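You operate a simulated robot arm through the tools that you are given. There is no shell and no other tool. Be economical: measure what you need, move in short steps, check, and stop when the job is done.

Carry out the task below with a simulated robot arm. There is one attempt and no reset: what you move stays moved.

JOB
Set the bare carrier's backlash till the purple dial shows OK, then lock it.
Fine: dial on its post, push the rocking lever; Tight wants the purple lever at Out, Loose at In; rock again, press the purple catch, put the dial back; leave the brown lever and catch.

The check looks at the end state, three seconds after you hand in, the way a careful person would. Anything else that was tipped, shoved, dropped, spilled or broken makes it a failure.

ROBOT AND FRAMES
A 6-joint arm with a two-finger parallel gripper, fixed in place. Base frame: the origin is at the foot of the arm, x ahead of it, y to its left, z up; the work surface is at about z = 0.9. Units: m, degrees, N and s.
With the tool pointing down near the work surface it reaches from about 0.36 to 0.82 m from the base axis. Its first joint turns from -166.0 to 166.0 degrees. Payload 3.91 kg.
Tool frame: the origin (TCP) lies between the finger pads and is the grasp point; the fingertips stand 0.03 m ahead of it; z points along the fingers, y is the line along which they close. The gripper opens to 0.11 m. The fingers are 0.02 m wide and 0.01 m thick; the gripper's body (0.048 by 0.112 m) begins 0.055 m behind the TCP.
Orientation is that of the tool frame in the base frame, as [roll, pitch, yaw] about the fixed x, y, z axes, in that order (R = Rz(yaw) Ry(pitch) Rx(roll)). With the fingers straight down and closing along the base's y, the tool's x points along the base's -x, its y along +y and its z along -z.

CONTROLS
- The arm moves only by the tool apply_moves. Its argument "motion" is a list of rows, each a list of 7 numbers: the shift along the base's x, y, z in m, then the turn, a rotation vector about the base's x, y, z in degrees, then the gripper command, from -1 (shut) to 1 (fully open), values between in proportion. In form: [[x, y, z, ax, ay, az, claw], ...]. A call has 1 to 20 rows; each row shifts and turns the commanded pose from where the row before left it. A row lasts 0.2 s, in which the tool goes at most 0.05 m and 8.6 degrees; a call with a longer step from one row to the next is refused whole, and so is a gripper value outside its range. A pose out of reach is approached as far as the arm can. The call stops where the force on the tool passes 40 N (or 10 N more than at its start, if that is more) or the arm is blocked; 0.2 s more then pass. Each finger travels about 0.045 m/s and halts on what it meets, pressing with about 45 N; the grip force reading is that of the motor and also rises with nothing between the fingers. The clock runs only during rows and for 0.2 s after the last one: add rows that do not move to give the fingers time. The reply holds the time, the measured pose of the TCP, the force on the tool along the base axes, the opening and the grip force, in the units named above and with some noise.
- Cameras (640 x 400 px; columns grow to the right, rows downward): "scene" is fixed at [0.0493, 0.4995, 1.5431]; the picture's right is [0.11, -0.99, 0.00], its down [-0.83, -0.09, -0.55] and it looks along [0.55, 0.06, -0.83] (base axes); focal length 226 px, centre (320, 200). "wrist" rides on the gripper at [-0.036, 0, -0.057] in the tool frame; the picture's right is [0.00, -1.00, 0.00], its down [0.97, 0.00, -0.24] and it looks along [0.24, 0.00, 0.97] (tool axes); focal length 218 px, centre (320, 200). There is no depth. A picture from a camera that has moved, and an enlarged one, comes with that camera's place and axes in the base frame and with its lens.
- grab_frame(camera): a new picture of that camera. The clock stands still meanwhile.
- raise_lower(by): slides the trunk up (or, below 0, down) by that many m; the arm rides with it, the base frame stays. It gives what a move gives, with no picture.
- enlarge(camera, box): a new picture of the part [left, top, right, bottom] of that camera's present view, enlarged. The clock stands still meanwhile.
- hand_in(): hands the job in; it is judged then, once.

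Work in short steps. Places have to be worked out from the pictures, the camera data and where the tool is seen: move nearer, look again, correct. Check each grasp and each placing, and mend what went wrong. You have 120 turns and 68 pictures in all, those below and enlarged ones among them. Open the gripper and draw the arm clear of the work before you hand the job in, unless the task says otherwise; then end with one line.

The tools are called after "Emit:" as a command line: name --pt "numbers of a row" for each row, then --argument value for the rest, lists and objects as JSON in quotes. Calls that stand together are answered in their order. apply_moves: Moves the arm, as the interface text tells. Its arguments: {"type":"object","properties":{"motion":{"type":"array","items":{"type":"array","items":{"type":"number"}}}},"required":["motion"]} The other tools are called the same way: raise_lower (by) slides the trunk up or down; grab_frame (camera) takes a picture; enlarge (camera, box) takes an enlarged picture of a part of a camera's view; hand_in () hands the job in.

At the start:

```text
clock: 0.0
tool_pos: [0.3627, 0.3549, 1.3173]
tool_rot: [180.0, 0.0, 180.0]
wrist_force: [-0.7, 0.1, 0.7]
opening: 0.1102
grip_force: 0.1
trunk travel left (down, up): [-0.575, 0.035]
```

scene: 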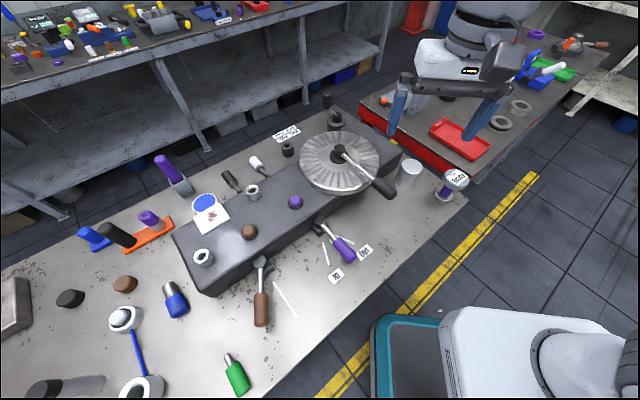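
wrist: 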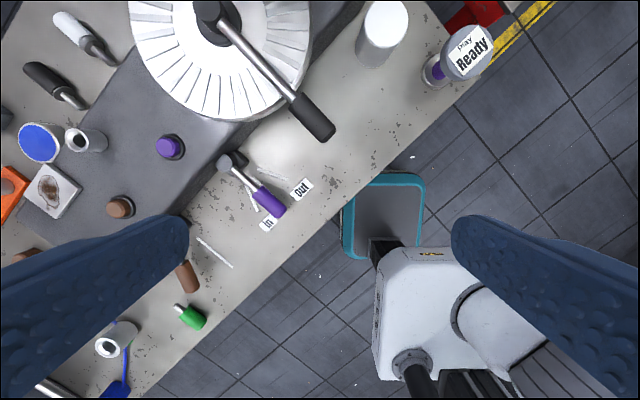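

I see a ring gear with a black-handled rocking lever, a purple lever with In/Out labels, a purple catch button, and a dial that reads "Play Ready". I'll enlarge these areas for detail.

Emit:
enlarge --camera "scene" --box '[220, 80, 480, 300]'

Emit:
enlarge --camera "wrist" --box '[0, 0, 500, 312]'

```text
1.82 times, centred on (350, 190) of scene
camera zoom: at [0.0493, 0.4995, 1.5431], right [0.11, -0.99, 0.0], down [-0.83, -0.09, -0.55], along [0.55, 0.06, -0.83], focal length 412 px, centre (266, 218)
```

zoom: 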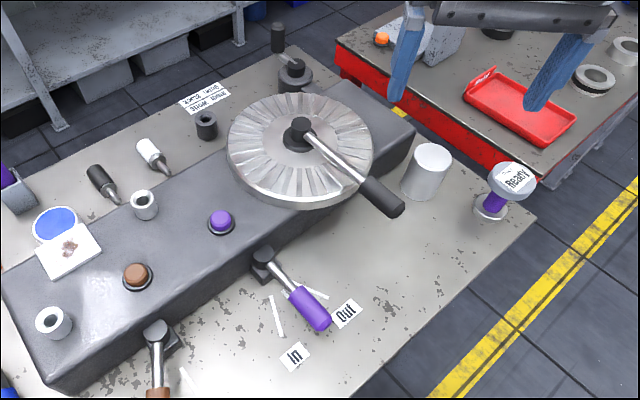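

```text
1.28 times, centred on (250, 156) of wrist
camera zoom: at [0.3988, 0.3561, 1.3738], right [0.0, -1.0, 0.0], down [-0.97, 0.0, 0.24], along [-0.24, 0.0, -0.97], focal length 279 px, centre (410, 256)
```

zoom: 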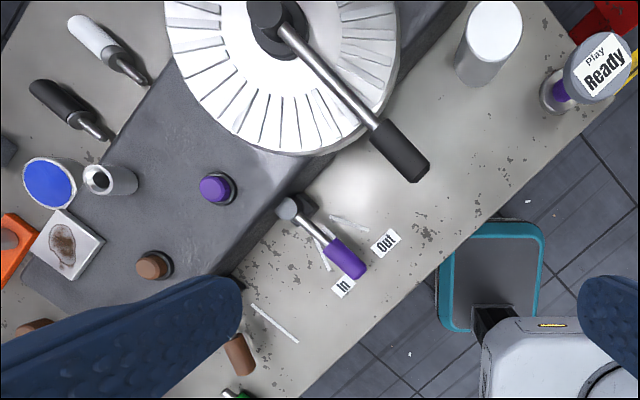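

First I'll move over the carrier to get a closer look at the posts and the sign.

Emit:
apply_moves --pt "0.04 0.04 0 0 0 0 1" --pt "0.04 0.04 0 0 0 0 1" --pt "0.04 0.04 0 0 0 0 1" --pt "0.03 0.04 0 0 0 0 1" --pt "0.0 0.04 0 0 0 0 1"

Emit:
grab_frame --camera "wrist"

```text
refused: row 1 steps farther than a row can; nothing moved
```

```text
63 pictures are left
camera wrist: at [0.3988, 0.3561, 1.3738], right [0.0, -1.0, 0.0], down [-0.97, 0.0, 0.24], along [-0.24, 0.0, -0.97], focal length 218 px, centre (320, 200)
```

wrist: 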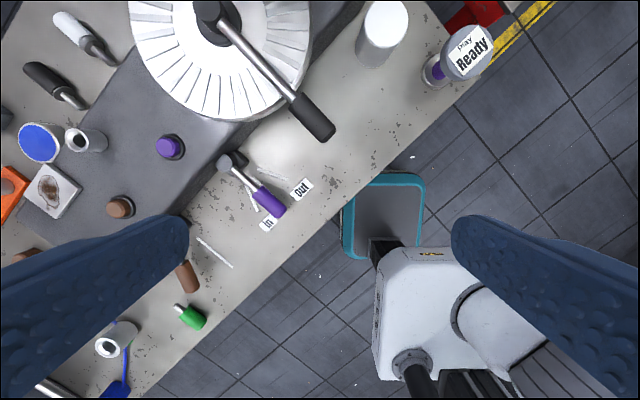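

The diagonal step was longer than 0.05 m, so the call was refused. I'll use smaller steps.

Emit:
apply_moves --pt "0.03 0.035 0 0 0 0 1" --pt "0.03 0.035 0 0 0 0 1" --pt "0.03 0.035 0 0 0 0 1" --pt "0.03 0.035 0 0 0 0 1" --pt "0.02 0.035 0 0 0 0 1" --pt "0.0 0.035 0 0 0 0 1"

```text
clock: 1.4
tool_pos: [0.4865, 0.5351, 1.3043]
tool_rot: [-179.9, 0.0, -180.0]
wrist_force: [-0.6, 0.4, -0.3]
opening: 0.1101
grip_force: 0.1
out of reach, approached as far as the arm can: row 5, 6
trunk travel left (down, up): [-0.575, 0.035]
```

Emit:
grab_frame --camera "wrist"

```text
62 pictures are left
camera wrist: at [0.5241, 0.5361, 1.3605], right [0.0, -1.0, 0.0], down [-0.97, 0.0, 0.24], along [-0.24, 0.0, -0.97], focal length 218 px, centre (320, 200)
```

wrist: 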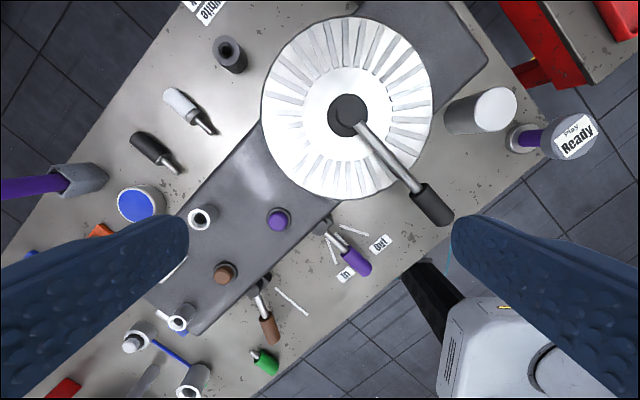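

The sign by the dark post may matter, so I'll read it in the scene view and compare the posts.

Emit:
enlarge --camera "scene" --box '[240, 90, 350, 160]'

Emit:
enlarge --camera "scene" --box '[170, 180, 330, 290]'

Emit:
enlarge --camera "scene" --box '[390, 140, 490, 220]'

```text
5.71 times, centred on (295, 125) of scene
camera zoom: at [0.0493, 0.4995, 1.5431], right [0.11, -0.99, 0.0], down [-0.83, -0.09, -0.55], along [0.55, 0.06, -0.83], focal length 1294 px, centre (463, 629)
```

zoom: 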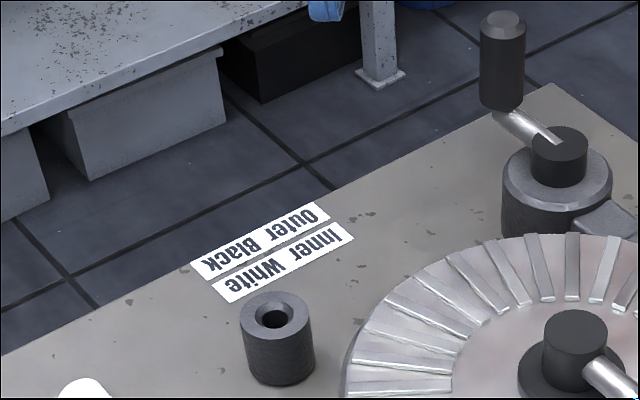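

```text
3.64 times, centred on (250, 235) of scene
camera zoom: at [0.0493, 0.4995, 1.5431], right [0.11, -0.99, 0.0], down [-0.83, -0.09, -0.55], along [0.55, 0.06, -0.83], focal length 824 px, centre (574, 73)
```

zoom: 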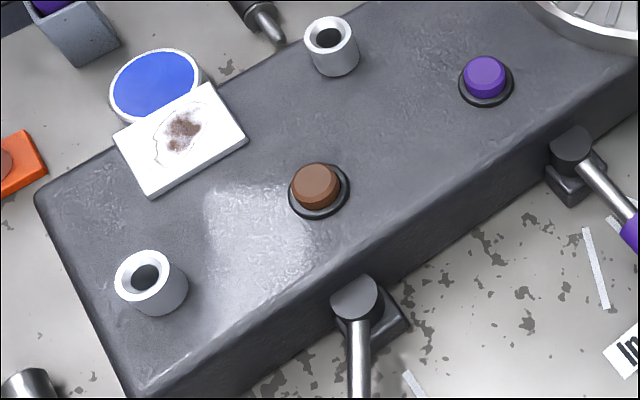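

```text
5.00 times, centred on (440, 180) of scene
camera zoom: at [0.0493, 0.4995, 1.5431], right [0.11, -0.99, 0.0], down [-0.83, -0.09, -0.55], along [0.55, 0.06, -0.83], focal length 1133 px, centre (-280, 300)
```

zoom: 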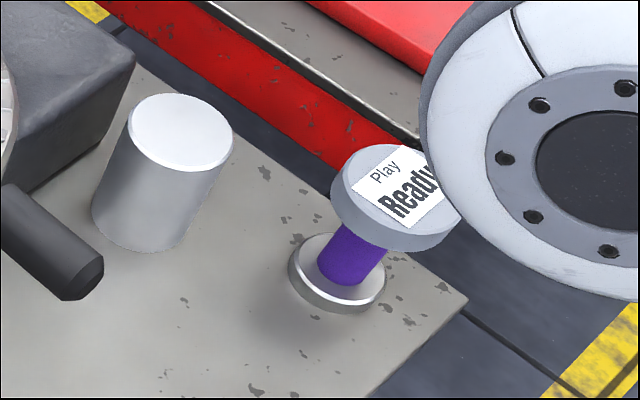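

The white cylinder near the gear works out at about (0.58, 0.26, top 0.99) and the dial at about (0.53, 0.13, top 1.0). I'll move toward the dial and look closer.

Emit:
apply_moves --pt "0 -0.045 -0.01 0 0 0 1" --pt "0 -0.045 -0.01 0 0 0 1" --pt "0 -0.045 -0.01 0 0 0 1" --pt "0 -0.045 -0.01 0 0 0 1" --pt "0 -0.045 -0.01 0 0 0 1" --pt "0 -0.045 -0.01 0 0 0 1" --pt "0 -0.045 -0.01 0 0 0 1" --pt "0 0 -0.04 0 0 0 1"

Emit:
grab_frame --camera "wrist"

```text
clock: 3.2
tool_pos: [0.4887, 0.2197, 1.1954]
tool_rot: [-180.0, -0.1, -180.0]
wrist_force: [-1.2, -0.3, -0.5]
opening: 0.1098
grip_force: 0.1
trunk travel left (down, up): [-0.575, 0.035]
```

```text
58 pictures are left
camera wrist: at [0.5251, 0.2206, 1.2521], right [0.0, -1.0, 0.0], down [-0.97, 0.0, 0.24], along [-0.24, 0.0, -0.97], focal length 218 px, centre (320, 200)
```

wrist: 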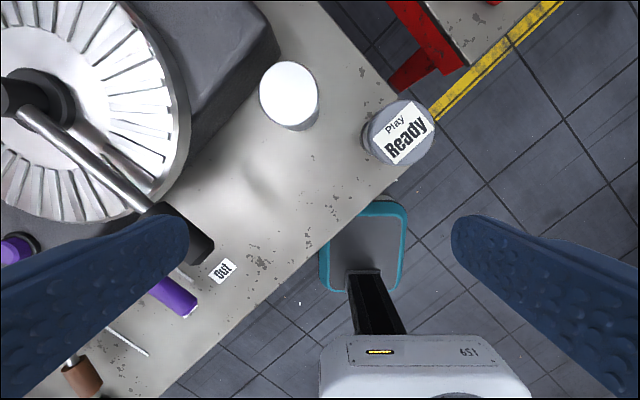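

The cylinder's top is plain. I'll enlarge the dial and cylinder, then look closer at the carrier posts.

Emit:
enlarge --camera "wrist" --box '[240, 40, 460, 180]'

Emit:
apply_moves --pt "0 0.045 0.01 0 0 0 1" --pt "0 0.045 0.01 0 0 0 1" --pt "0 0.045 0.01 0 0 0 1" --pt "0 0.045 0.0 0 0 0 1" --pt "-0.02 0.045 0 0 0 0 1" --pt "-0.02 0.045 0.0 0 0 0 1" --pt "-0.02 0.045 0.0 0 0 0 1" --pt "-0.02 0.045 0 0 0 0 1" --pt "0 0.045 0 0 0 0 1"

Emit:
grab_frame --camera "wrist"

```text
2.86 times, centred on (350, 110) of wrist
camera zoom: at [0.5251, 0.2206, 1.2521], right [0.0, -1.0, 0.0], down [-0.97, 0.0, 0.24], along [-0.24, 0.0, -0.97], focal length 624 px, centre (234, 457)
```

zoom: 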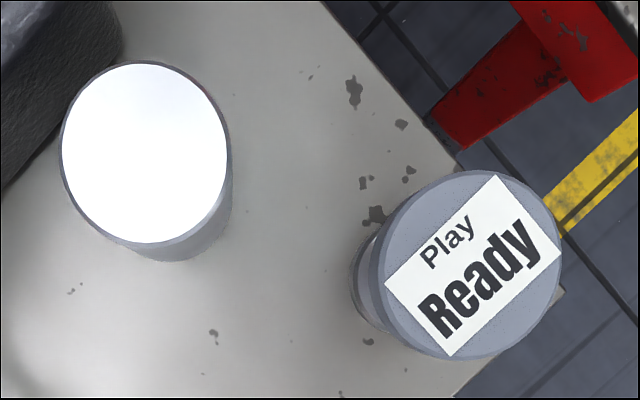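

```text
clock: 5.2
tool_pos: [0.4085, 0.6275, 1.223]
tool_rot: [-179.8, 0.0, 179.9]
wrist_force: [0.8, 0.4, 1.1]
opening: 0.1101
grip_force: 0.0
trunk travel left (down, up): [-0.575, 0.035]
```

```text
56 pictures are left
camera wrist: at [0.4445, 0.6283, 1.279], right [0.0, -1.0, 0.0], down [-0.97, 0.0, 0.24], along [-0.24, 0.0, -0.97], focal length 218 px, centre (320, 200)
```

wrist: 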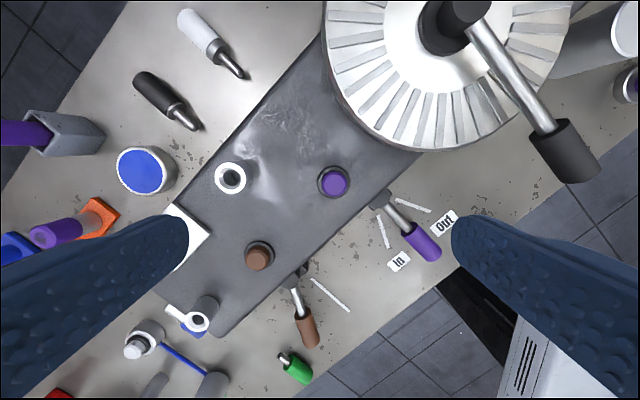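

Post 1 lies at about (0.41, 0.735), r≈0.84. It, post 2 and the black post are all past the arm's reach with the tool down. The free-standing white-topped post at (0.58, 0.255) beside the gear can be reached, so I take that as the dial's post. I'll go over the dial to pick it up.

Emit:
apply_moves --pt "0.015 -0.045 0 0 0 0 1" --pt "0.015 -0.045 0 0 0 0 1" --pt "0.015 -0.045 0 0 0 0 1" --pt "0.015 -0.045 0 0 0 0 1" --pt "0.015 -0.045 0 0 0 0 1" --pt "0.015 -0.045 0 0 0 0 1" --pt "0.015 -0.045 0 0 0 0 1" --pt "0.015 -0.045 0 0 0 0 1" --pt "0.0115 -0.045 0 0 0 0 1" --pt "0 -0.047 -0.01 0 0 0 1" --pt "0 -0.047 -0.01 0 0 0 1" --pt "0 0 -0.045 0 0 0 1" --pt "0 0 -0.045 0 0 0 1"

Emit:
grab_frame --camera "wrist"

Emit:
enlarge --camera "scene" --box '[390, 110, 510, 220]'

```text
clock: 8.0
tool_pos: [0.5381, 0.1272, 1.115]
tool_rot: [180.0, 0.0, 180.0]
wrist_force: [0.3, -0.3, 0.2]
opening: 0.1102
grip_force: 0.2
trunk travel left (down, up): [-0.575, 0.035]
```

```text
55 pictures are left
camera wrist: at [0.575, 0.1275, 1.1719], right [0.0, -1.0, 0.0], down [-0.97, 0.0, 0.24], along [-0.24, 0.0, -0.97], focal length 218 px, centre (320, 200)
```

wrist: 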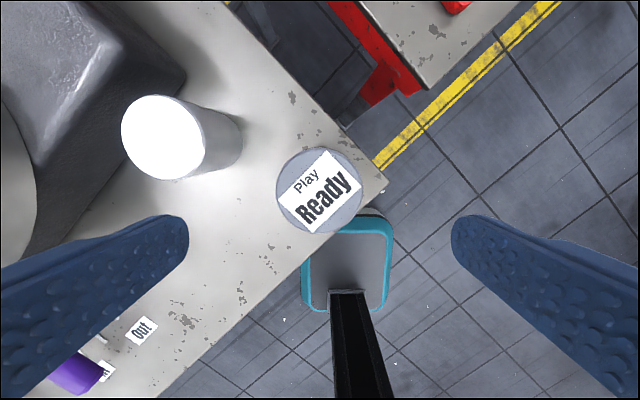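

```text
3.64 times, centred on (450, 165) of scene
camera zoom: at [0.0493, 0.4995, 1.5431], right [0.11, -0.99, 0.0], down [-0.83, -0.09, -0.55], along [0.55, 0.06, -0.83], focal length 824 px, centre (-153, 327)
```

zoom: 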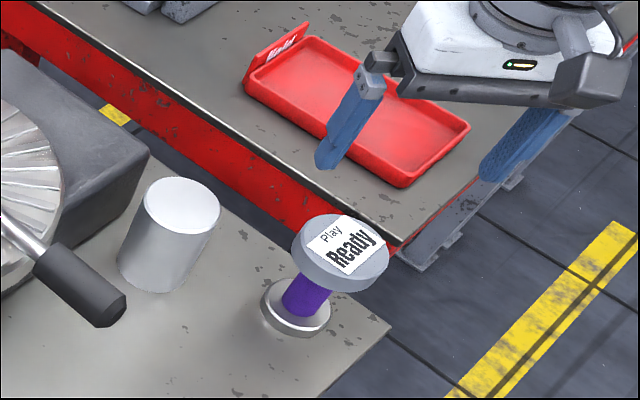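

The dial head is centred at about (0.541, 0.128), nearly under the tool. I'll descend so the head sits between the pads, then close.

Emit:
apply_moves --pt "0.003 0.001 -0.045 0 0 0 1" --pt "0 0 -0.045 0 0 0 1" --pt "0 0 -0.038 0 0 0 1" --pt "0 0 0 0 0 0 1"

Emit:
enlarge --camera "scene" --box '[390, 110, 510, 220]'

```text
clock: 9.0
tool_pos: [0.5425, 0.1269, 0.9858]
tool_rot: [179.9, 0.0, 180.0]
wrist_force: [-0.2, -0.2, -0.5]
opening: 0.1101
grip_force: 0.0
trunk travel left (down, up): [-0.575, 0.035]
```

```text
3.64 times, centred on (450, 165) of scene
camera zoom: at [0.0493, 0.4995, 1.5431], right [0.11, -0.99, 0.0], down [-0.83, -0.09, -0.55], along [0.55, 0.06, -0.83], focal length 824 px, centre (-153, 327)
```

zoom: 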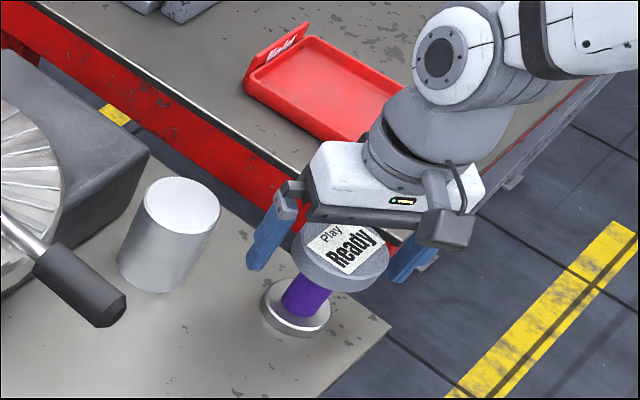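

The fingers straddle the head at a good height. Closing now.

Emit:
apply_moves --pt "0 0 0 0 0 0 0.3" --pt "0 0 0 0 0 0 0.1" --pt "0 0 0 0 0 0 0" --pt "0 0 0 0 0 0 -0.3" --pt "0 0 0 0 0 0 -0.6" --pt "0 0 0 0 0 0 -1"

Emit:
enlarge --camera "scene" --box '[390, 110, 510, 220]'

```text
clock: 10.4
tool_pos: [0.5426, 0.1276, 0.988]
tool_rot: [-179.9, -0.1, 180.0]
wrist_force: [0.5, 1.6, 0.0]
opening: 0.0708
grip_force: 44.8
trunk travel left (down, up): [-0.575, 0.035]
```

```text
3.64 times, centred on (450, 165) of scene
camera zoom: at [0.0493, 0.4995, 1.5431], right [0.11, -0.99, 0.0], down [-0.83, -0.09, -0.55], along [0.55, 0.06, -0.83], focal length 824 px, centre (-153, 327)
```

zoom: 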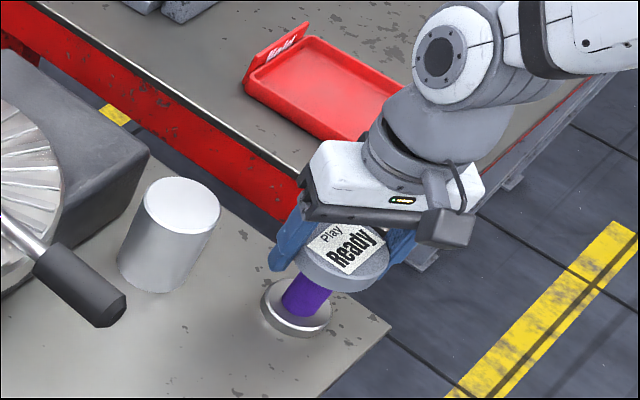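

I have the head gripped, 0.071 m wide. I'll lift straight up and check the stand and the dial's foot.

Emit:
apply_moves --pt "0 0 0.02 0 0 0 -1" --pt "0 0 0.03 0 0 0 -1" --pt "0 0 0.04 0 0 0 -1" --pt "0 0 0.04 0 0 0 -1"

Emit:
enlarge --camera "scene" --box '[390, 80, 530, 220]'

```text
clock: 11.4
tool_pos: [0.5409, 0.1269, 1.1179]
tool_rot: [180.0, 0.0, -180.0]
wrist_force: [0.7, 0.1, -2.2]
opening: 0.0708
grip_force: 44.3
trunk travel left (down, up): [-0.575, 0.035]
```

```text
2.86 times, centred on (460, 150) of scene
camera zoom: at [0.0493, 0.4995, 1.5431], right [0.11, -0.99, 0.0], down [-0.83, -0.09, -0.55], along [0.55, 0.06, -0.83], focal length 647 px, centre (-80, 343)
```

zoom: 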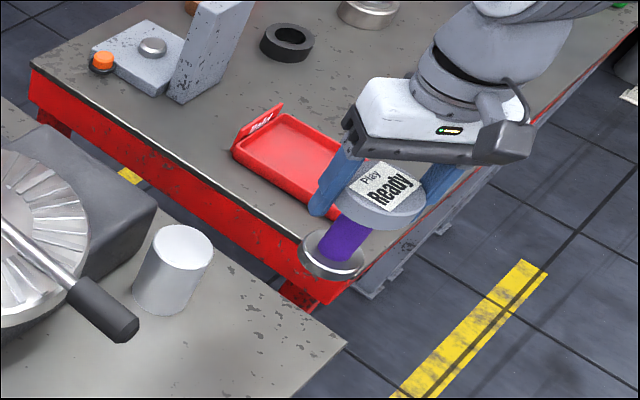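

The dial has its own flat foot, about 64 mm across. That matches the top of the post at (0.581, 0.2535). I'll carry the dial over the post and then look.

Emit:
apply_moves --pt "0 0 0.02 0 0 0 -1" --pt "0.015 0.04 0 0 0 0 -1" --pt "0.015 0.045 0 0 0 0 -1" --pt "0.009 0.041 0 0 0 0 -1" --pt "0 0 0 0 0 0 -1"

Emit:
enlarge --camera "scene" --box '[340, 80, 480, 220]'

Emit:
grab_frame --camera "wrist"

```text
clock: 12.6
tool_pos: [0.582, 0.2543, 1.1359]
tool_rot: [179.9, 0.0, -180.0]
wrist_force: [1.1, -0.2, -3.1]
opening: 0.0709
grip_force: 44.9
trunk travel left (down, up): [-0.575, 0.035]
```

```text
2.86 times, centred on (410, 150) of scene
camera zoom: at [0.0493, 0.4995, 1.5431], right [0.11, -0.99, 0.0], down [-0.83, -0.09, -0.55], along [0.55, 0.06, -0.83], focal length 647 px, centre (63, 343)
```

zoom: 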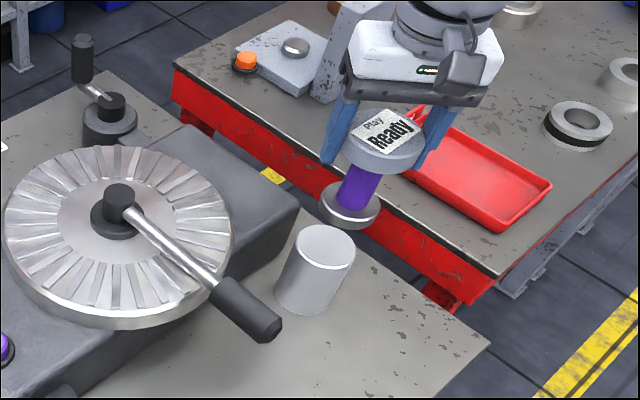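

```text
49 pictures are left
camera wrist: at [0.6183, 0.2544, 1.1927], right [0.0, -1.0, 0.0], down [-0.97, 0.0, 0.24], along [-0.24, 0.0, -0.97], focal length 218 px, centre (320, 200)
```

wrist: 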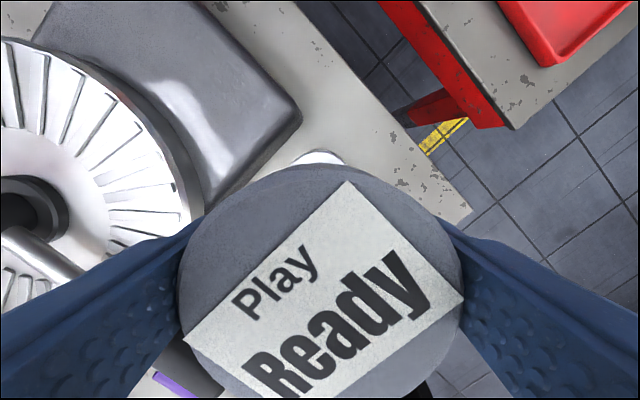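

The alignment looks good to within a few mm, and I put the post top at about z 0.985. I'll nudge +y by 2 mm and lower most of the way.

Emit:
apply_moves --pt "0 0.002 -0.03 0 0 0 -1" --pt "0 0 -0.02 0 0 0 -1" --pt "0 0 0 0 0 0 -1"

Emit:
enlarge --camera "scene" --box '[370, 110, 450, 190]'

```text
clock: 13.4
tool_pos: [0.5826, 0.2538, 1.0865]
tool_rot: [-179.9, 0.1, -180.0]
wrist_force: [0.5, -0.1, -3.0]
opening: 0.0708
grip_force: 45.0
trunk travel left (down, up): [-0.575, 0.035]
```

```text
5.00 times, centred on (410, 150) of scene
camera zoom: at [0.0493, 0.4995, 1.5431], right [0.11, -0.99, 0.0], down [-0.83, -0.09, -0.55], along [0.55, 0.06, -0.83], focal length 1133 px, centre (-130, 450)
```

zoom: 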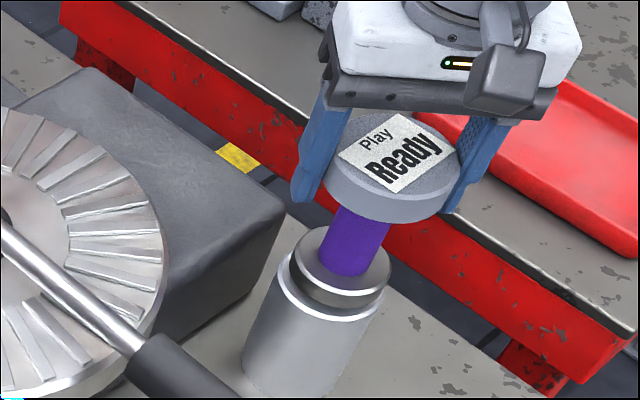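

The foot is about 12 mm above the post top and 2 mm off in y. I'll correct that and lower gently until contact.

Emit:
apply_moves --pt "-0.001 0.003 -0.004 0 0 0 -1" --pt "0 0 -0.004 0 0 0 -1" --pt "0 0 -0.002 0 0 0 -1" --pt "0 0 0 0 0 0 -1"

Emit:
enlarge --camera "scene" --box '[370, 110, 450, 190]'

```text
clock: 14.4
tool_pos: [0.5804, 0.2581, 1.0774]
tool_rot: [-180.0, -0.1, -179.9]
wrist_force: [1.8, -0.3, 1.4]
opening: 0.0707
grip_force: 44.8
trunk travel left (down, up): [-0.575, 0.035]
```

```text
5.00 times, centred on (410, 150) of scene
camera zoom: at [0.0493, 0.4995, 1.5431], right [0.11, -0.99, 0.0], down [-0.83, -0.09, -0.55], along [0.55, 0.06, -0.83], focal length 1133 px, centre (-130, 450)
```

zoom: 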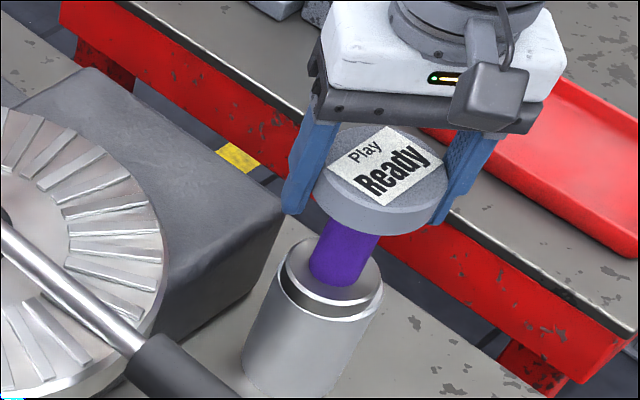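

The force went from −3 to +1.4 N, so the foot is about touching. One more small step down to seat it, then release.

Emit:
apply_moves --pt "0 0 -0.002 0 0 0 -1" --pt "0 0 0 0 0 0 -1"

```text
clock: 15.0
tool_pos: [0.5817, 0.258, 1.0776]
tool_rot: [179.9, 0.3, 180.0]
wrist_force: [3.7, 0.0, 17.6]
opening: 0.071
grip_force: 44.9
trunk travel left (down, up): [-0.575, 0.035]
```

The foot is firmly in contact, so it's seated. I'll ease the pressure and open.

Emit:
apply_moves --pt "0 0 0.0015 0 0 0 -1" --pt "0 0 0 0 0 0 -0.2" --pt "0 0 0 0 0 0 0.3" --pt "0 0 0 0 0 0 0.6" --pt "0 0 0 0 0 0 1" --pt "0 0 0 0 0 0 1" --pt "0 0 0 0 0 0 1"

Emit:
enlarge --camera "scene" --box '[370, 110, 450, 190]'

```text
clock: 16.6
tool_pos: [0.5788, 0.2584, 1.0761]
tool_rot: [180.0, 0.0, -179.9]
wrist_force: [0.1, 0.6, 0.2]
opening: 0.1098
grip_force: 0.0
trunk travel left (down, up): [-0.575, 0.035]
```

```text
5.00 times, centred on (410, 150) of scene
camera zoom: at [0.0493, 0.4995, 1.5431], right [0.11, -0.99, 0.0], down [-0.83, -0.09, -0.55], along [0.55, 0.06, -0.83], focal length 1133 px, centre (-130, 450)
```

zoom: 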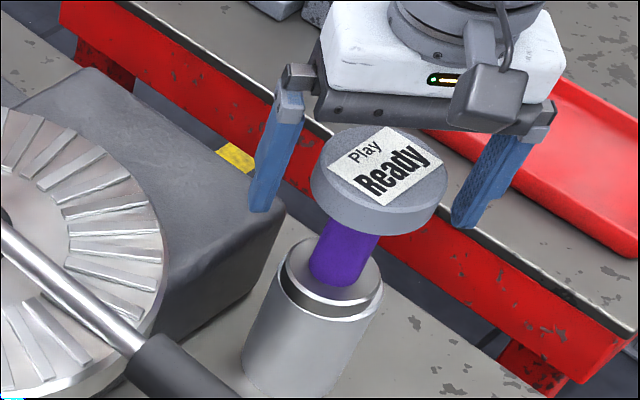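

The dial is centred on the post. Next I'll rise, close the fingers, and drop beside the rocking lever handle (tip about (0.426, 0.349, 1.045)) on the side facing the dial. That way the push moves the lever away from the dial.

Emit:
apply_moves --pt "0 0 0.04 0 0 0 1" --pt "0 0 0.04 0 0 0 1" --pt "0 0 0.03 0 0 0 1" --pt "-0.034 0.024 0 0 0 0 0" --pt "-0.034 0.024 0 0 0 0 -1" --pt "-0.034 0.024 0 0 0 0 -1" --pt "0 0 -0.03 0 0 0 -1" --pt "0 0 -0.03 0 0 0 -1" --pt "0 0 0 0 0 0 -1" --pt "0 0 0 0 0 0 -1"

Emit:
grab_frame --camera "wrist"

Emit:
enlarge --camera "scene" --box '[290, 80, 450, 240]'

```text
clock: 18.8
tool_pos: [0.4797, 0.3317, 1.1277]
tool_rot: [179.9, 0.1, -180.0]
wrist_force: [-0.8, -0.6, -0.4]
opening: 0.0002
grip_force: 30.5
trunk travel left (down, up): [-0.575, 0.035]
```

```text
45 pictures are left
camera wrist: at [0.5149, 0.332, 1.1828], right [0.0, -1.0, 0.0], down [-0.97, 0.0, 0.24], along [-0.24, 0.0, -0.97], focal length 218 px, centre (320, 200)
```

wrist: 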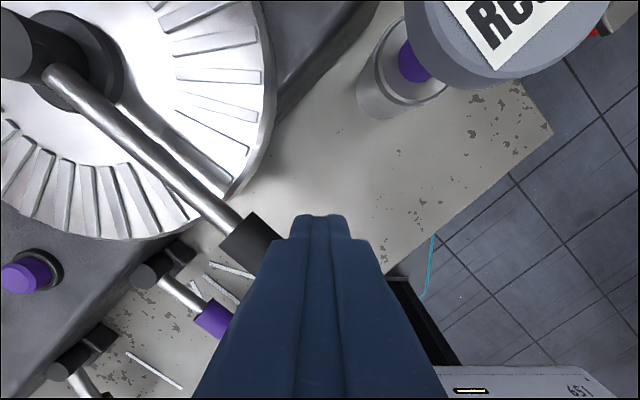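

```text
2.50 times, centred on (370, 160) of scene
camera zoom: at [0.0493, 0.4995, 1.5431], right [0.11, -0.99, 0.0], down [-0.83, -0.09, -0.55], along [0.55, 0.06, -0.83], focal length 566 px, centre (195, 300)
```

zoom: 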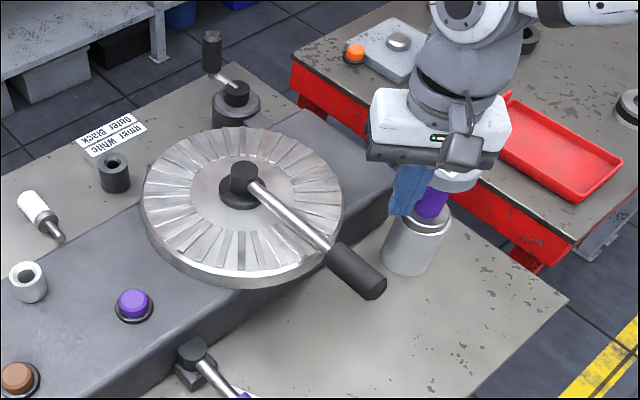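

The tool is about 50 mm off the handle axis on the dial side. I'll descend to handle height and push gently along (−x, +y).

Emit:
apply_moves --pt "0 0 -0.04 0 0 0 -1" --pt "0 0 -0.035 0 0 0 -1" --pt "-0.01 0.01 0 0 0 0 -1" --pt "-0.007 0.007 0 0 0 0 -1"

Emit:
enlarge --camera "scene" --box '[290, 80, 450, 240]'

```text
clock: 19.8
tool_pos: [0.4623, 0.3459, 1.0509]
tool_rot: [-180.0, 0.0, 180.0]
wrist_force: [1.8, -1.8, -0.1]
opening: 0.0001
grip_force: 37.6
trunk travel left (down, up): [-0.575, 0.035]
```

```text
2.50 times, centred on (370, 160) of scene
camera zoom: at [0.0493, 0.4995, 1.5431], right [0.11, -0.99, 0.0], down [-0.83, -0.09, -0.55], along [0.55, 0.06, -0.83], focal length 566 px, centre (195, 300)
```

zoom: 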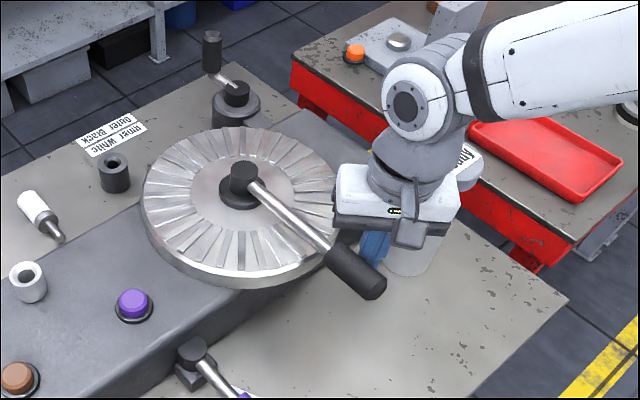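

The force shows the first contact. I'll push on in small steps.

Emit:
apply_moves --pt "-0.006 0.006 0 0 0 0 -1" --pt "-0.006 0.006 0 0 0 0 -1" --pt "-0.006 0.006 0 0 0 0 -1" --pt "-0.006 0.006 0 0 0 0 -1" --pt "0 0 0 0 0 0 -1"

Emit:
enlarge --camera "scene" --box '[290, 80, 490, 240]'

```text
clock: 20.3
tool_pos: [0.4604, 0.3489, 1.0525]
tool_rot: [-179.9, 0.3, 179.6]
wrist_force: [20.1, -20.3, 2.7]
opening: 0.0
grip_force: 37.8
trunk travel left (down, up): [-0.575, 0.035]
stopped in row 2: the force on the tool passed its limit (the readings are from after the stop); the commanded pose is now the measured one
```

```text
2.50 times, centred on (390, 160) of scene
camera zoom: at [0.0493, 0.4995, 1.5431], right [0.11, -0.99, 0.0], down [-0.83, -0.09, -0.55], along [0.55, 0.06, -0.83], focal length 566 px, centre (145, 300)
```

zoom: 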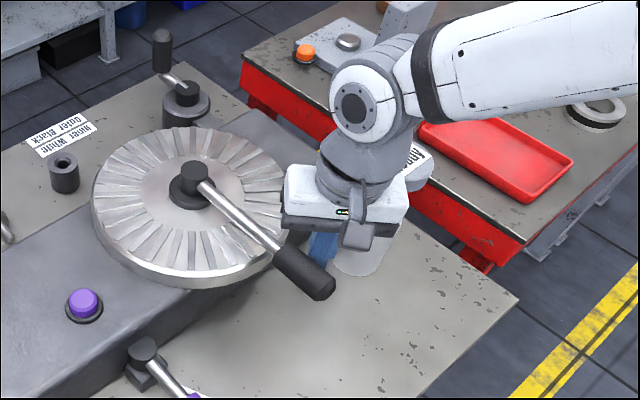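

It blocked almost at once, with little or no motion. I'll back off, rise, and check whether the dial changed.

Emit:
apply_moves --pt "0.01 -0.01 0 0 0 0 -1" --pt "0.005 -0.005 0 0 0 0 -1" --pt "0 0 0.04 0 0 0 -1" --pt "0 0 0.04 0 0 0 -1" --pt "0 0 0.03 0 0 0 -1"

Emit:
enlarge --camera "wrist" --box '[0, 0, 640, 300]'

Emit:
enlarge --camera "scene" --box '[290, 80, 490, 240]'

```text
clock: 21.5
tool_pos: [0.4705, 0.3377, 1.1632]
tool_rot: [-179.9, 0.3, -180.0]
wrist_force: [-0.1, -0.5, 0.0]
opening: 0.0
grip_force: 37.4
trunk travel left (down, up): [-0.575, 0.035]
```

```text
1.00 times, centred on (320, 150) of wrist
camera zoom: at [0.5071, 0.3386, 1.2193], right [0.0, -1.0, 0.0], down [-0.97, 0.0, 0.24], along [-0.24, 0.0, -0.97], focal length 218 px, centre (320, 250)
```

zoom: 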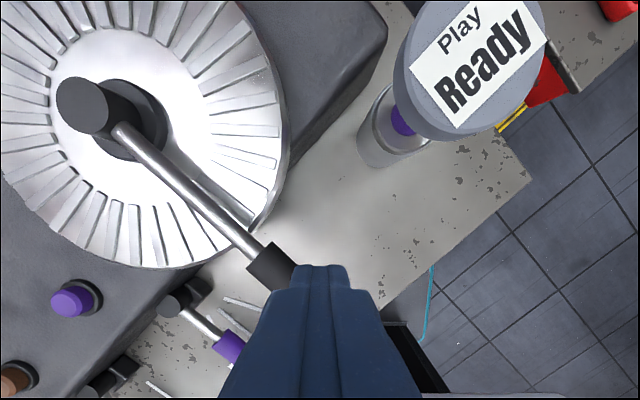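

```text
2.50 times, centred on (390, 160) of scene
camera zoom: at [0.0493, 0.4995, 1.5431], right [0.11, -0.99, 0.0], down [-0.83, -0.09, -0.55], along [0.55, 0.06, -0.83], focal length 566 px, centre (145, 300)
```

zoom: 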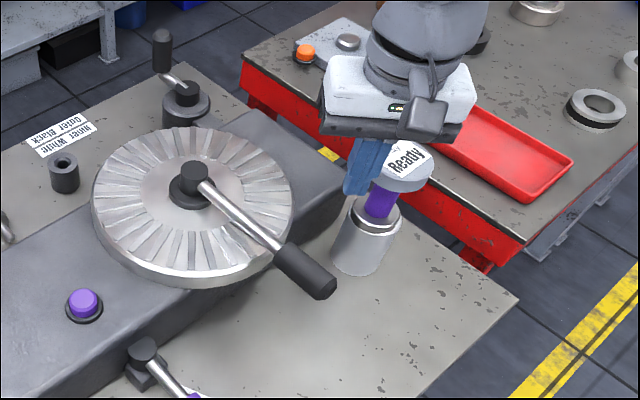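

"Ready" is unchanged and the lever is at a stop in that direction. I'll cross over and try the other side, pushing gently toward (+x, −y).

Emit:
apply_moves --pt "-0.03 0.03 0 0 0 0 -1" --pt "-0.033 0.033 0 0 0 0 -1" --pt "0 0 -0.04 0 0 0 -1" --pt "0 0 -0.04 0 0 0 -1" --pt "0 0 -0.033 0 0 0 -1" --pt "0.006 -0.006 0 0 0 0 -1" --pt "0.006 -0.006 0 0 0 0 -1" --pt "0.004 -0.004 0 0 0 0 -1" --pt "0.004 -0.004 0 0 0 0 -1" --pt "0.004 -0.004 0 0 0 0 -1"

Emit:
enlarge --camera "scene" --box '[290, 80, 490, 240]'

```text
clock: 23.7
tool_pos: [0.4318, 0.3771, 1.0497]
tool_rot: [-179.9, 0.2, 180.0]
wrist_force: [0.2, 1.2, 0.3]
opening: 0.0
grip_force: 37.9
trunk travel left (down, up): [-0.575, 0.035]
```

```text
2.50 times, centred on (390, 160) of scene
camera zoom: at [0.0493, 0.4995, 1.5431], right [0.11, -0.99, 0.0], down [-0.83, -0.09, -0.55], along [0.55, 0.06, -0.83], focal length 566 px, centre (145, 300)
```

zoom: 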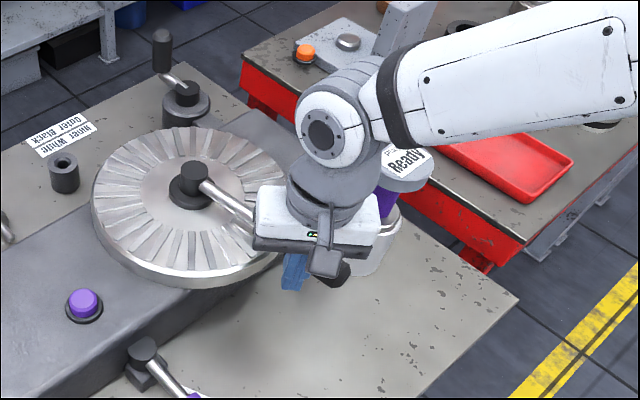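

No contact yet by the reading. I'll keep pushing in small steps.

Emit:
apply_moves --pt "0.004 -0.004 0 0 0 0 -1" --pt "0.004 -0.004 0 0 0 0 -1" --pt "0.004 -0.004 0 0 0 0 -1" --pt "0.004 -0.004 0 0 0 0 -1" --pt "0.004 -0.004 0 0 0 0 -1"

Emit:
enlarge --camera "scene" --box '[290, 80, 490, 240]'

```text
clock: 24.9
tool_pos: [0.4527, 0.3574, 1.0492]
tool_rot: [-179.9, 0.2, 179.8]
wrist_force: [0.0, 0.3, 1.5]
opening: 0.0
grip_force: 37.4
trunk travel left (down, up): [-0.575, 0.035]
```

```text
2.50 times, centred on (390, 160) of scene
camera zoom: at [0.0493, 0.4995, 1.5431], right [0.11, -0.99, 0.0], down [-0.83, -0.09, -0.55], along [0.55, 0.06, -0.83], focal length 566 px, centre (145, 300)
```

zoom: 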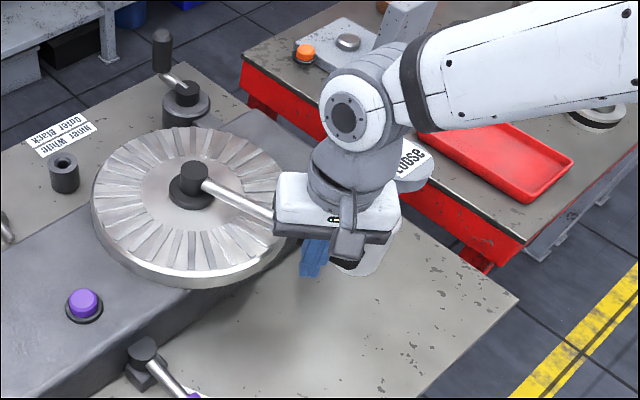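

The dial now reads "…oose", so Loose. The lever rocks this way. I'll back off, rise and confirm.

Emit:
apply_moves --pt "-0.01 0.01 0 0 0 0 -1" --pt "-0.02 0.02 0 0 0 0 -1" --pt "-0.02 0.02 0 0 0 0 -1" --pt "0 0 0.04 0 0 0 -1" --pt "0 0 0.04 0 0 0 -1"

Emit:
grab_frame --camera "scene"

Emit:
enlarge --camera "scene" --box '[290, 120, 450, 290]'

Emit:
grab_frame --camera "wrist"

```text
clock: 26.1
tool_pos: [0.4029, 0.4074, 1.1302]
tool_rot: [-179.9, 0.1, 179.9]
wrist_force: [-1.1, 0.1, -1.1]
opening: 0.0001
grip_force: 38.4
trunk travel left (down, up): [-0.575, 0.035]
```

```text
37 pictures are left
```

scene: 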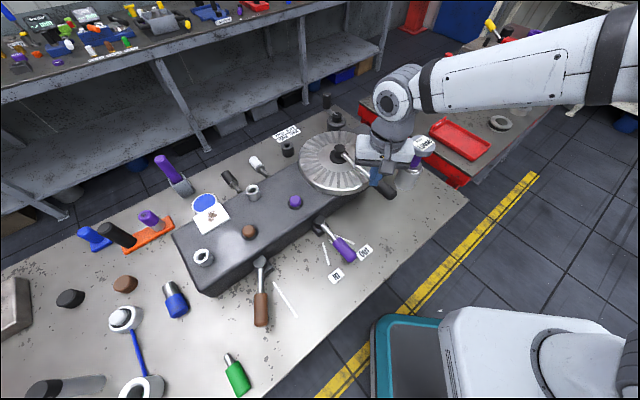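

```text
2.35 times, centred on (370, 205) of scene
camera zoom: at [0.0493, 0.4995, 1.5431], right [0.11, -0.99, 0.0], down [-0.83, -0.09, -0.55], along [0.55, 0.06, -0.83], focal length 533 px, centre (202, 188)
```

zoom: 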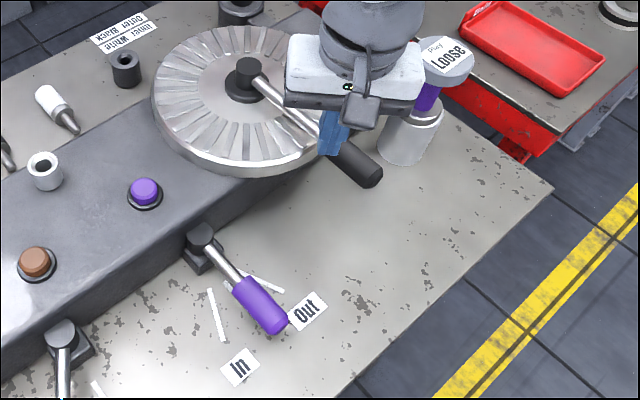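

```text
35 pictures are left
camera wrist: at [0.4392, 0.4083, 1.1862], right [0.0, -1.0, 0.0], down [-0.97, 0.0, 0.24], along [-0.24, 0.0, -0.97], focal length 218 px, centre (320, 200)
```

wrist: 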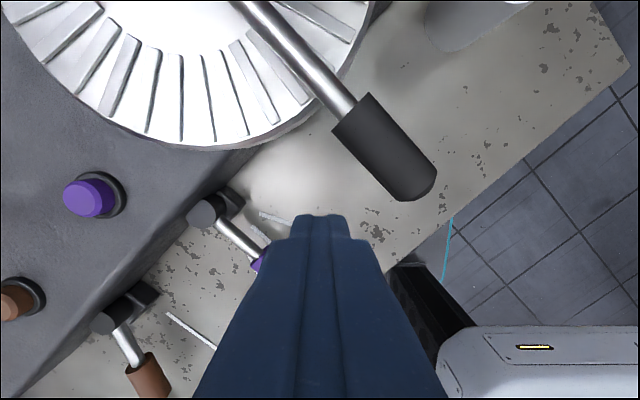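

The dial is confirmed Loose and stable, so the purple lever needs to go to In. Its pivot is at about (0.370, 0.535), it points at about 223° (mid), and In is at about 200°. I'll place the closed fingers on its Out side at about (0.328, 0.427) and descend.

Emit:
apply_moves --pt "-0.03 0.007 0 0 0 0 -1" --pt "-0.045 0.012 0 0 0 0 -1" --pt "0 0 -0.04 0 0 0 -1" --pt "0 0 -0.04 0 0 0 -1" --pt "0 0 -0.04 0 0 0 -1" --pt "0 0 0 0 0 0 -1"

Emit:
enlarge --camera "scene" --box '[270, 190, 400, 300]'

```text
clock: 27.5
tool_pos: [0.3262, 0.4262, 1.0089]
tool_rot: [-179.9, 0.3, 179.8]
wrist_force: [0.1, 0.5, -0.1]
opening: 0.0
grip_force: 37.7
trunk travel left (down, up): [-0.575, 0.035]
```

```text
3.64 times, centred on (335, 245) of scene
camera zoom: at [0.0493, 0.4995, 1.5431], right [0.11, -0.99, 0.0], down [-0.83, -0.09, -0.55], along [0.55, 0.06, -0.83], focal length 824 px, centre (266, 36)
```

zoom: 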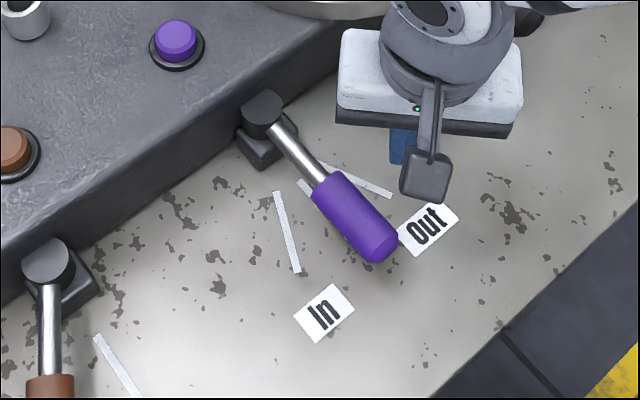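

The fingers are on the Out side. I'll go down another 5 cm and approach the handle.

Emit:
apply_moves --pt "0 0 -0.03 0 0 0 -1" --pt "0 0 -0.024 0 0 0 -1" --pt "-0.007 0.007 0 0 0 0 -1" --pt "-0.006 0.006 0 0 0 0 -1" --pt "-0.005 0.006 0 0 0 0 -1" --pt "-0.004 0.006 0 0 0 0 -1"

Emit:
enlarge --camera "scene" --box '[270, 190, 400, 300]'

```text
clock: 28.9
tool_pos: [0.3046, 0.4502, 0.9545]
tool_rot: [-179.9, 0.2, 179.9]
wrist_force: [-0.9, -1.5, -0.3]
opening: 0.0001
grip_force: 37.6
trunk travel left (down, up): [-0.575, 0.035]
```

```text
3.64 times, centred on (335, 245) of scene
camera zoom: at [0.0493, 0.4995, 1.5431], right [0.11, -0.99, 0.0], down [-0.83, -0.09, -0.55], along [0.55, 0.06, -0.83], focal length 824 px, centre (266, 36)
```

zoom: 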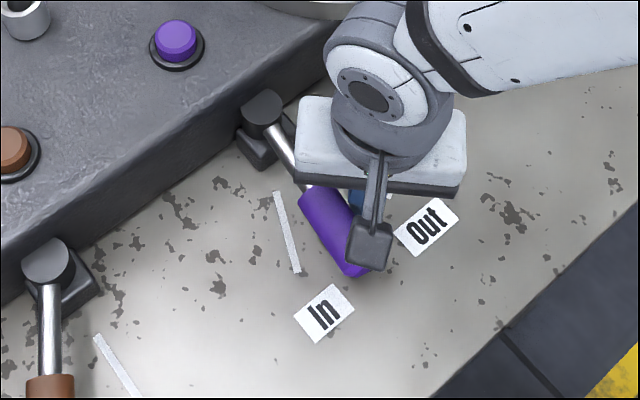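

The lever is moving with little force. I'll keep pushing toward In.

Emit:
apply_moves --pt "-0.006 0.006 0 0 0 0 -1" --pt "-0.005 0.006 0 0 0 0 -1" --pt "-0.004 0.006 0 0 0 0 -1" --pt "0 0 0 0 0 0 -1"

Emit:
enlarge --camera "scene" --box '[270, 190, 400, 300]'

```text
clock: 29.9
tool_pos: [0.2897, 0.4683, 0.9547]
tool_rot: [-179.9, 0.4, 179.9]
wrist_force: [1.3, 0.3, 2.0]
opening: 0.0
grip_force: 37.5
trunk travel left (down, up): [-0.575, 0.035]
```

```text
3.64 times, centred on (335, 245) of scene
camera zoom: at [0.0493, 0.4995, 1.5431], right [0.11, -0.99, 0.0], down [-0.83, -0.09, -0.55], along [0.55, 0.06, -0.83], focal length 824 px, centre (266, 36)
```

zoom: 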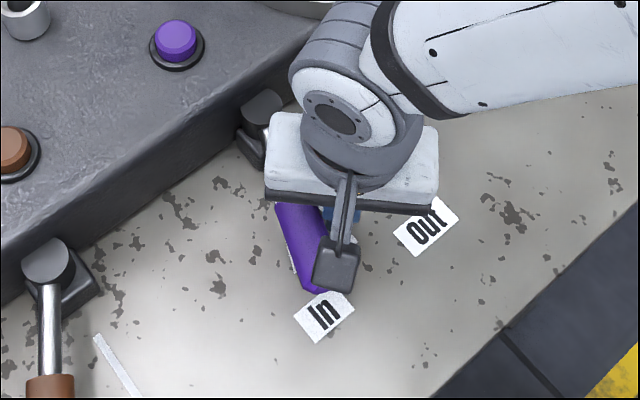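

The handle now nearly covers the In line. By geometry it's at about 206°. I'll push slightly more, then back away to look.

Emit:
apply_moves --pt "-0.003 0.005 0 0 0 0 -1" --pt "-0.001 0.0025 0 0 0 0 -1" --pt "0 0 0 0 0 0 -1" --pt "0.012 -0.02 0 0 0 0 -1" --pt "0.02 -0.03 0 0 0 0 -1" --pt "0.02 -0.03 0.02 0 0 0 -1" --pt "0.02 -0.03 0.02 0 0 0 -1"

Emit:
enlarge --camera "scene" --box '[270, 190, 400, 300]'

```text
clock: 31.5
tool_pos: [0.3573, 0.3663, 0.9962]
tool_rot: [-179.9, 0.3, 179.9]
wrist_force: [0.4, -0.5, 0.9]
opening: 0.0003
grip_force: 38.1
trunk travel left (down, up): [-0.575, 0.035]
```

```text
3.64 times, centred on (335, 245) of scene
camera zoom: at [0.0493, 0.4995, 1.5431], right [0.11, -0.99, 0.0], down [-0.83, -0.09, -0.55], along [0.55, 0.06, -0.83], focal length 824 px, centre (266, 36)
```

zoom: 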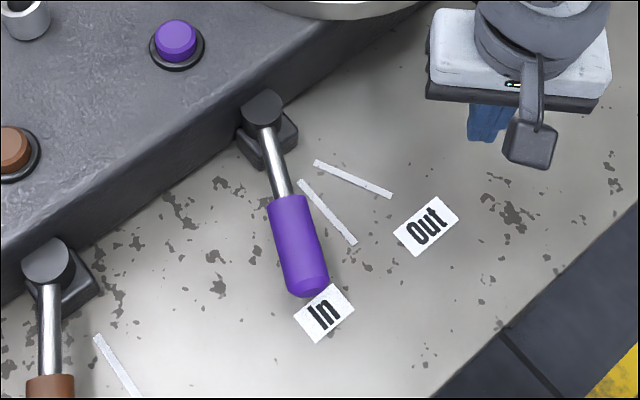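

The handle lies on the In line (about 198°). Next I'll rise, go back to the rocking lever's far side, and repeat the same push.

Emit:
apply_moves --pt "-0.01 0.0 0.03 0 0 0 -1" --pt "0 0 0.045 0 0 0 -1" --pt "0 0 0.045 0 0 0 -1" --pt "0.026 0.02 0 0 0 0 -1" --pt "0.026 0.021 0 0 0 0 -1" --pt "0 0 0 0 0 0 -1"

Emit:
enlarge --camera "scene" --box '[290, 100, 450, 210]'

```text
clock: 32.9
tool_pos: [0.4009, 0.4063, 1.1154]
tool_rot: [-179.9, 0.1, 179.9]
wrist_force: [0.1, 0.1, 0.3]
opening: 0.0
grip_force: 37.9
trunk travel left (down, up): [-0.575, 0.035]
```

```text
3.64 times, centred on (370, 155) of scene
camera zoom: at [0.0493, 0.4995, 1.5431], right [0.11, -0.99, 0.0], down [-0.83, -0.09, -0.55], along [0.55, 0.06, -0.83], focal length 824 px, centre (138, 364)
```

zoom: 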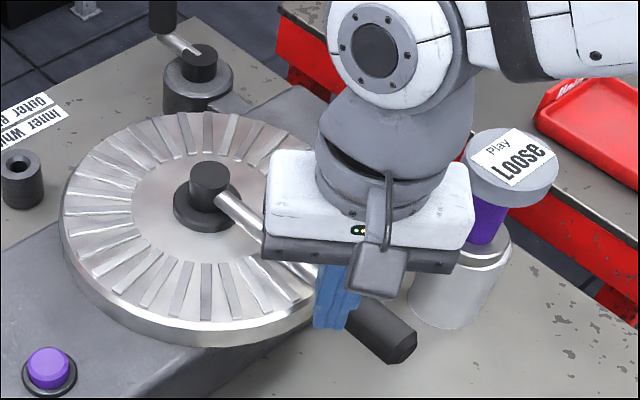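

The dial still reads the old "Loose". I'll lower to handle height and repeat the push, then withdraw.

Emit:
apply_moves --pt "0 0 -0.035 0 0 0 -1" --pt "0 0 -0.031 0 0 0 -1" --pt "0.01 -0.01 0 0 0 0 -1" --pt "0.01 -0.01 0 0 0 0 -1" --pt "0.006 -0.006 0 0 0 0 -1" --pt "0.005 -0.005 0 0 0 0 -1" --pt "0.005 -0.005 0 0 0 0 -1" --pt "0.005 -0.005 0 0 0 0 -1" --pt "0.005 -0.005 0 0 0 0 -1" --pt "0.005 -0.005 0 0 0 0 -1" --pt "0 0 0 0 0 0 -1" --pt "-0.02 0.02 0 0 0 0 -1" --pt "-0.03 0.03 0 0 0 0 -1" --pt "0 0 0.04 0 0 0 -1" --pt "0 0 0.04 0 0 0 -1"

Emit:
enlarge --camera "scene" --box '[280, 110, 450, 290]'

```text
clock: 36.1
tool_pos: [0.4003, 0.4052, 1.1287]
tool_rot: [-179.9, 0.3, 179.8]
wrist_force: [0.1, -0.8, -0.3]
opening: 0.0001
grip_force: 37.7
trunk travel left (down, up): [-0.575, 0.035]
```

```text
2.22 times, centred on (365, 200) of scene
camera zoom: at [0.0493, 0.4995, 1.5431], right [0.11, -0.99, 0.0], down [-0.83, -0.09, -0.55], along [0.55, 0.06, -0.83], focal length 503 px, centre (220, 200)
```

zoom: 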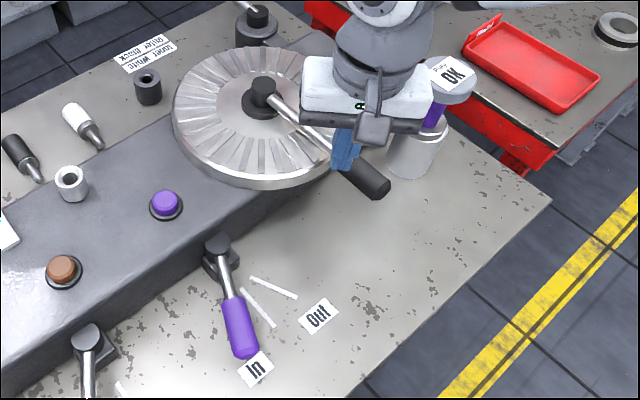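

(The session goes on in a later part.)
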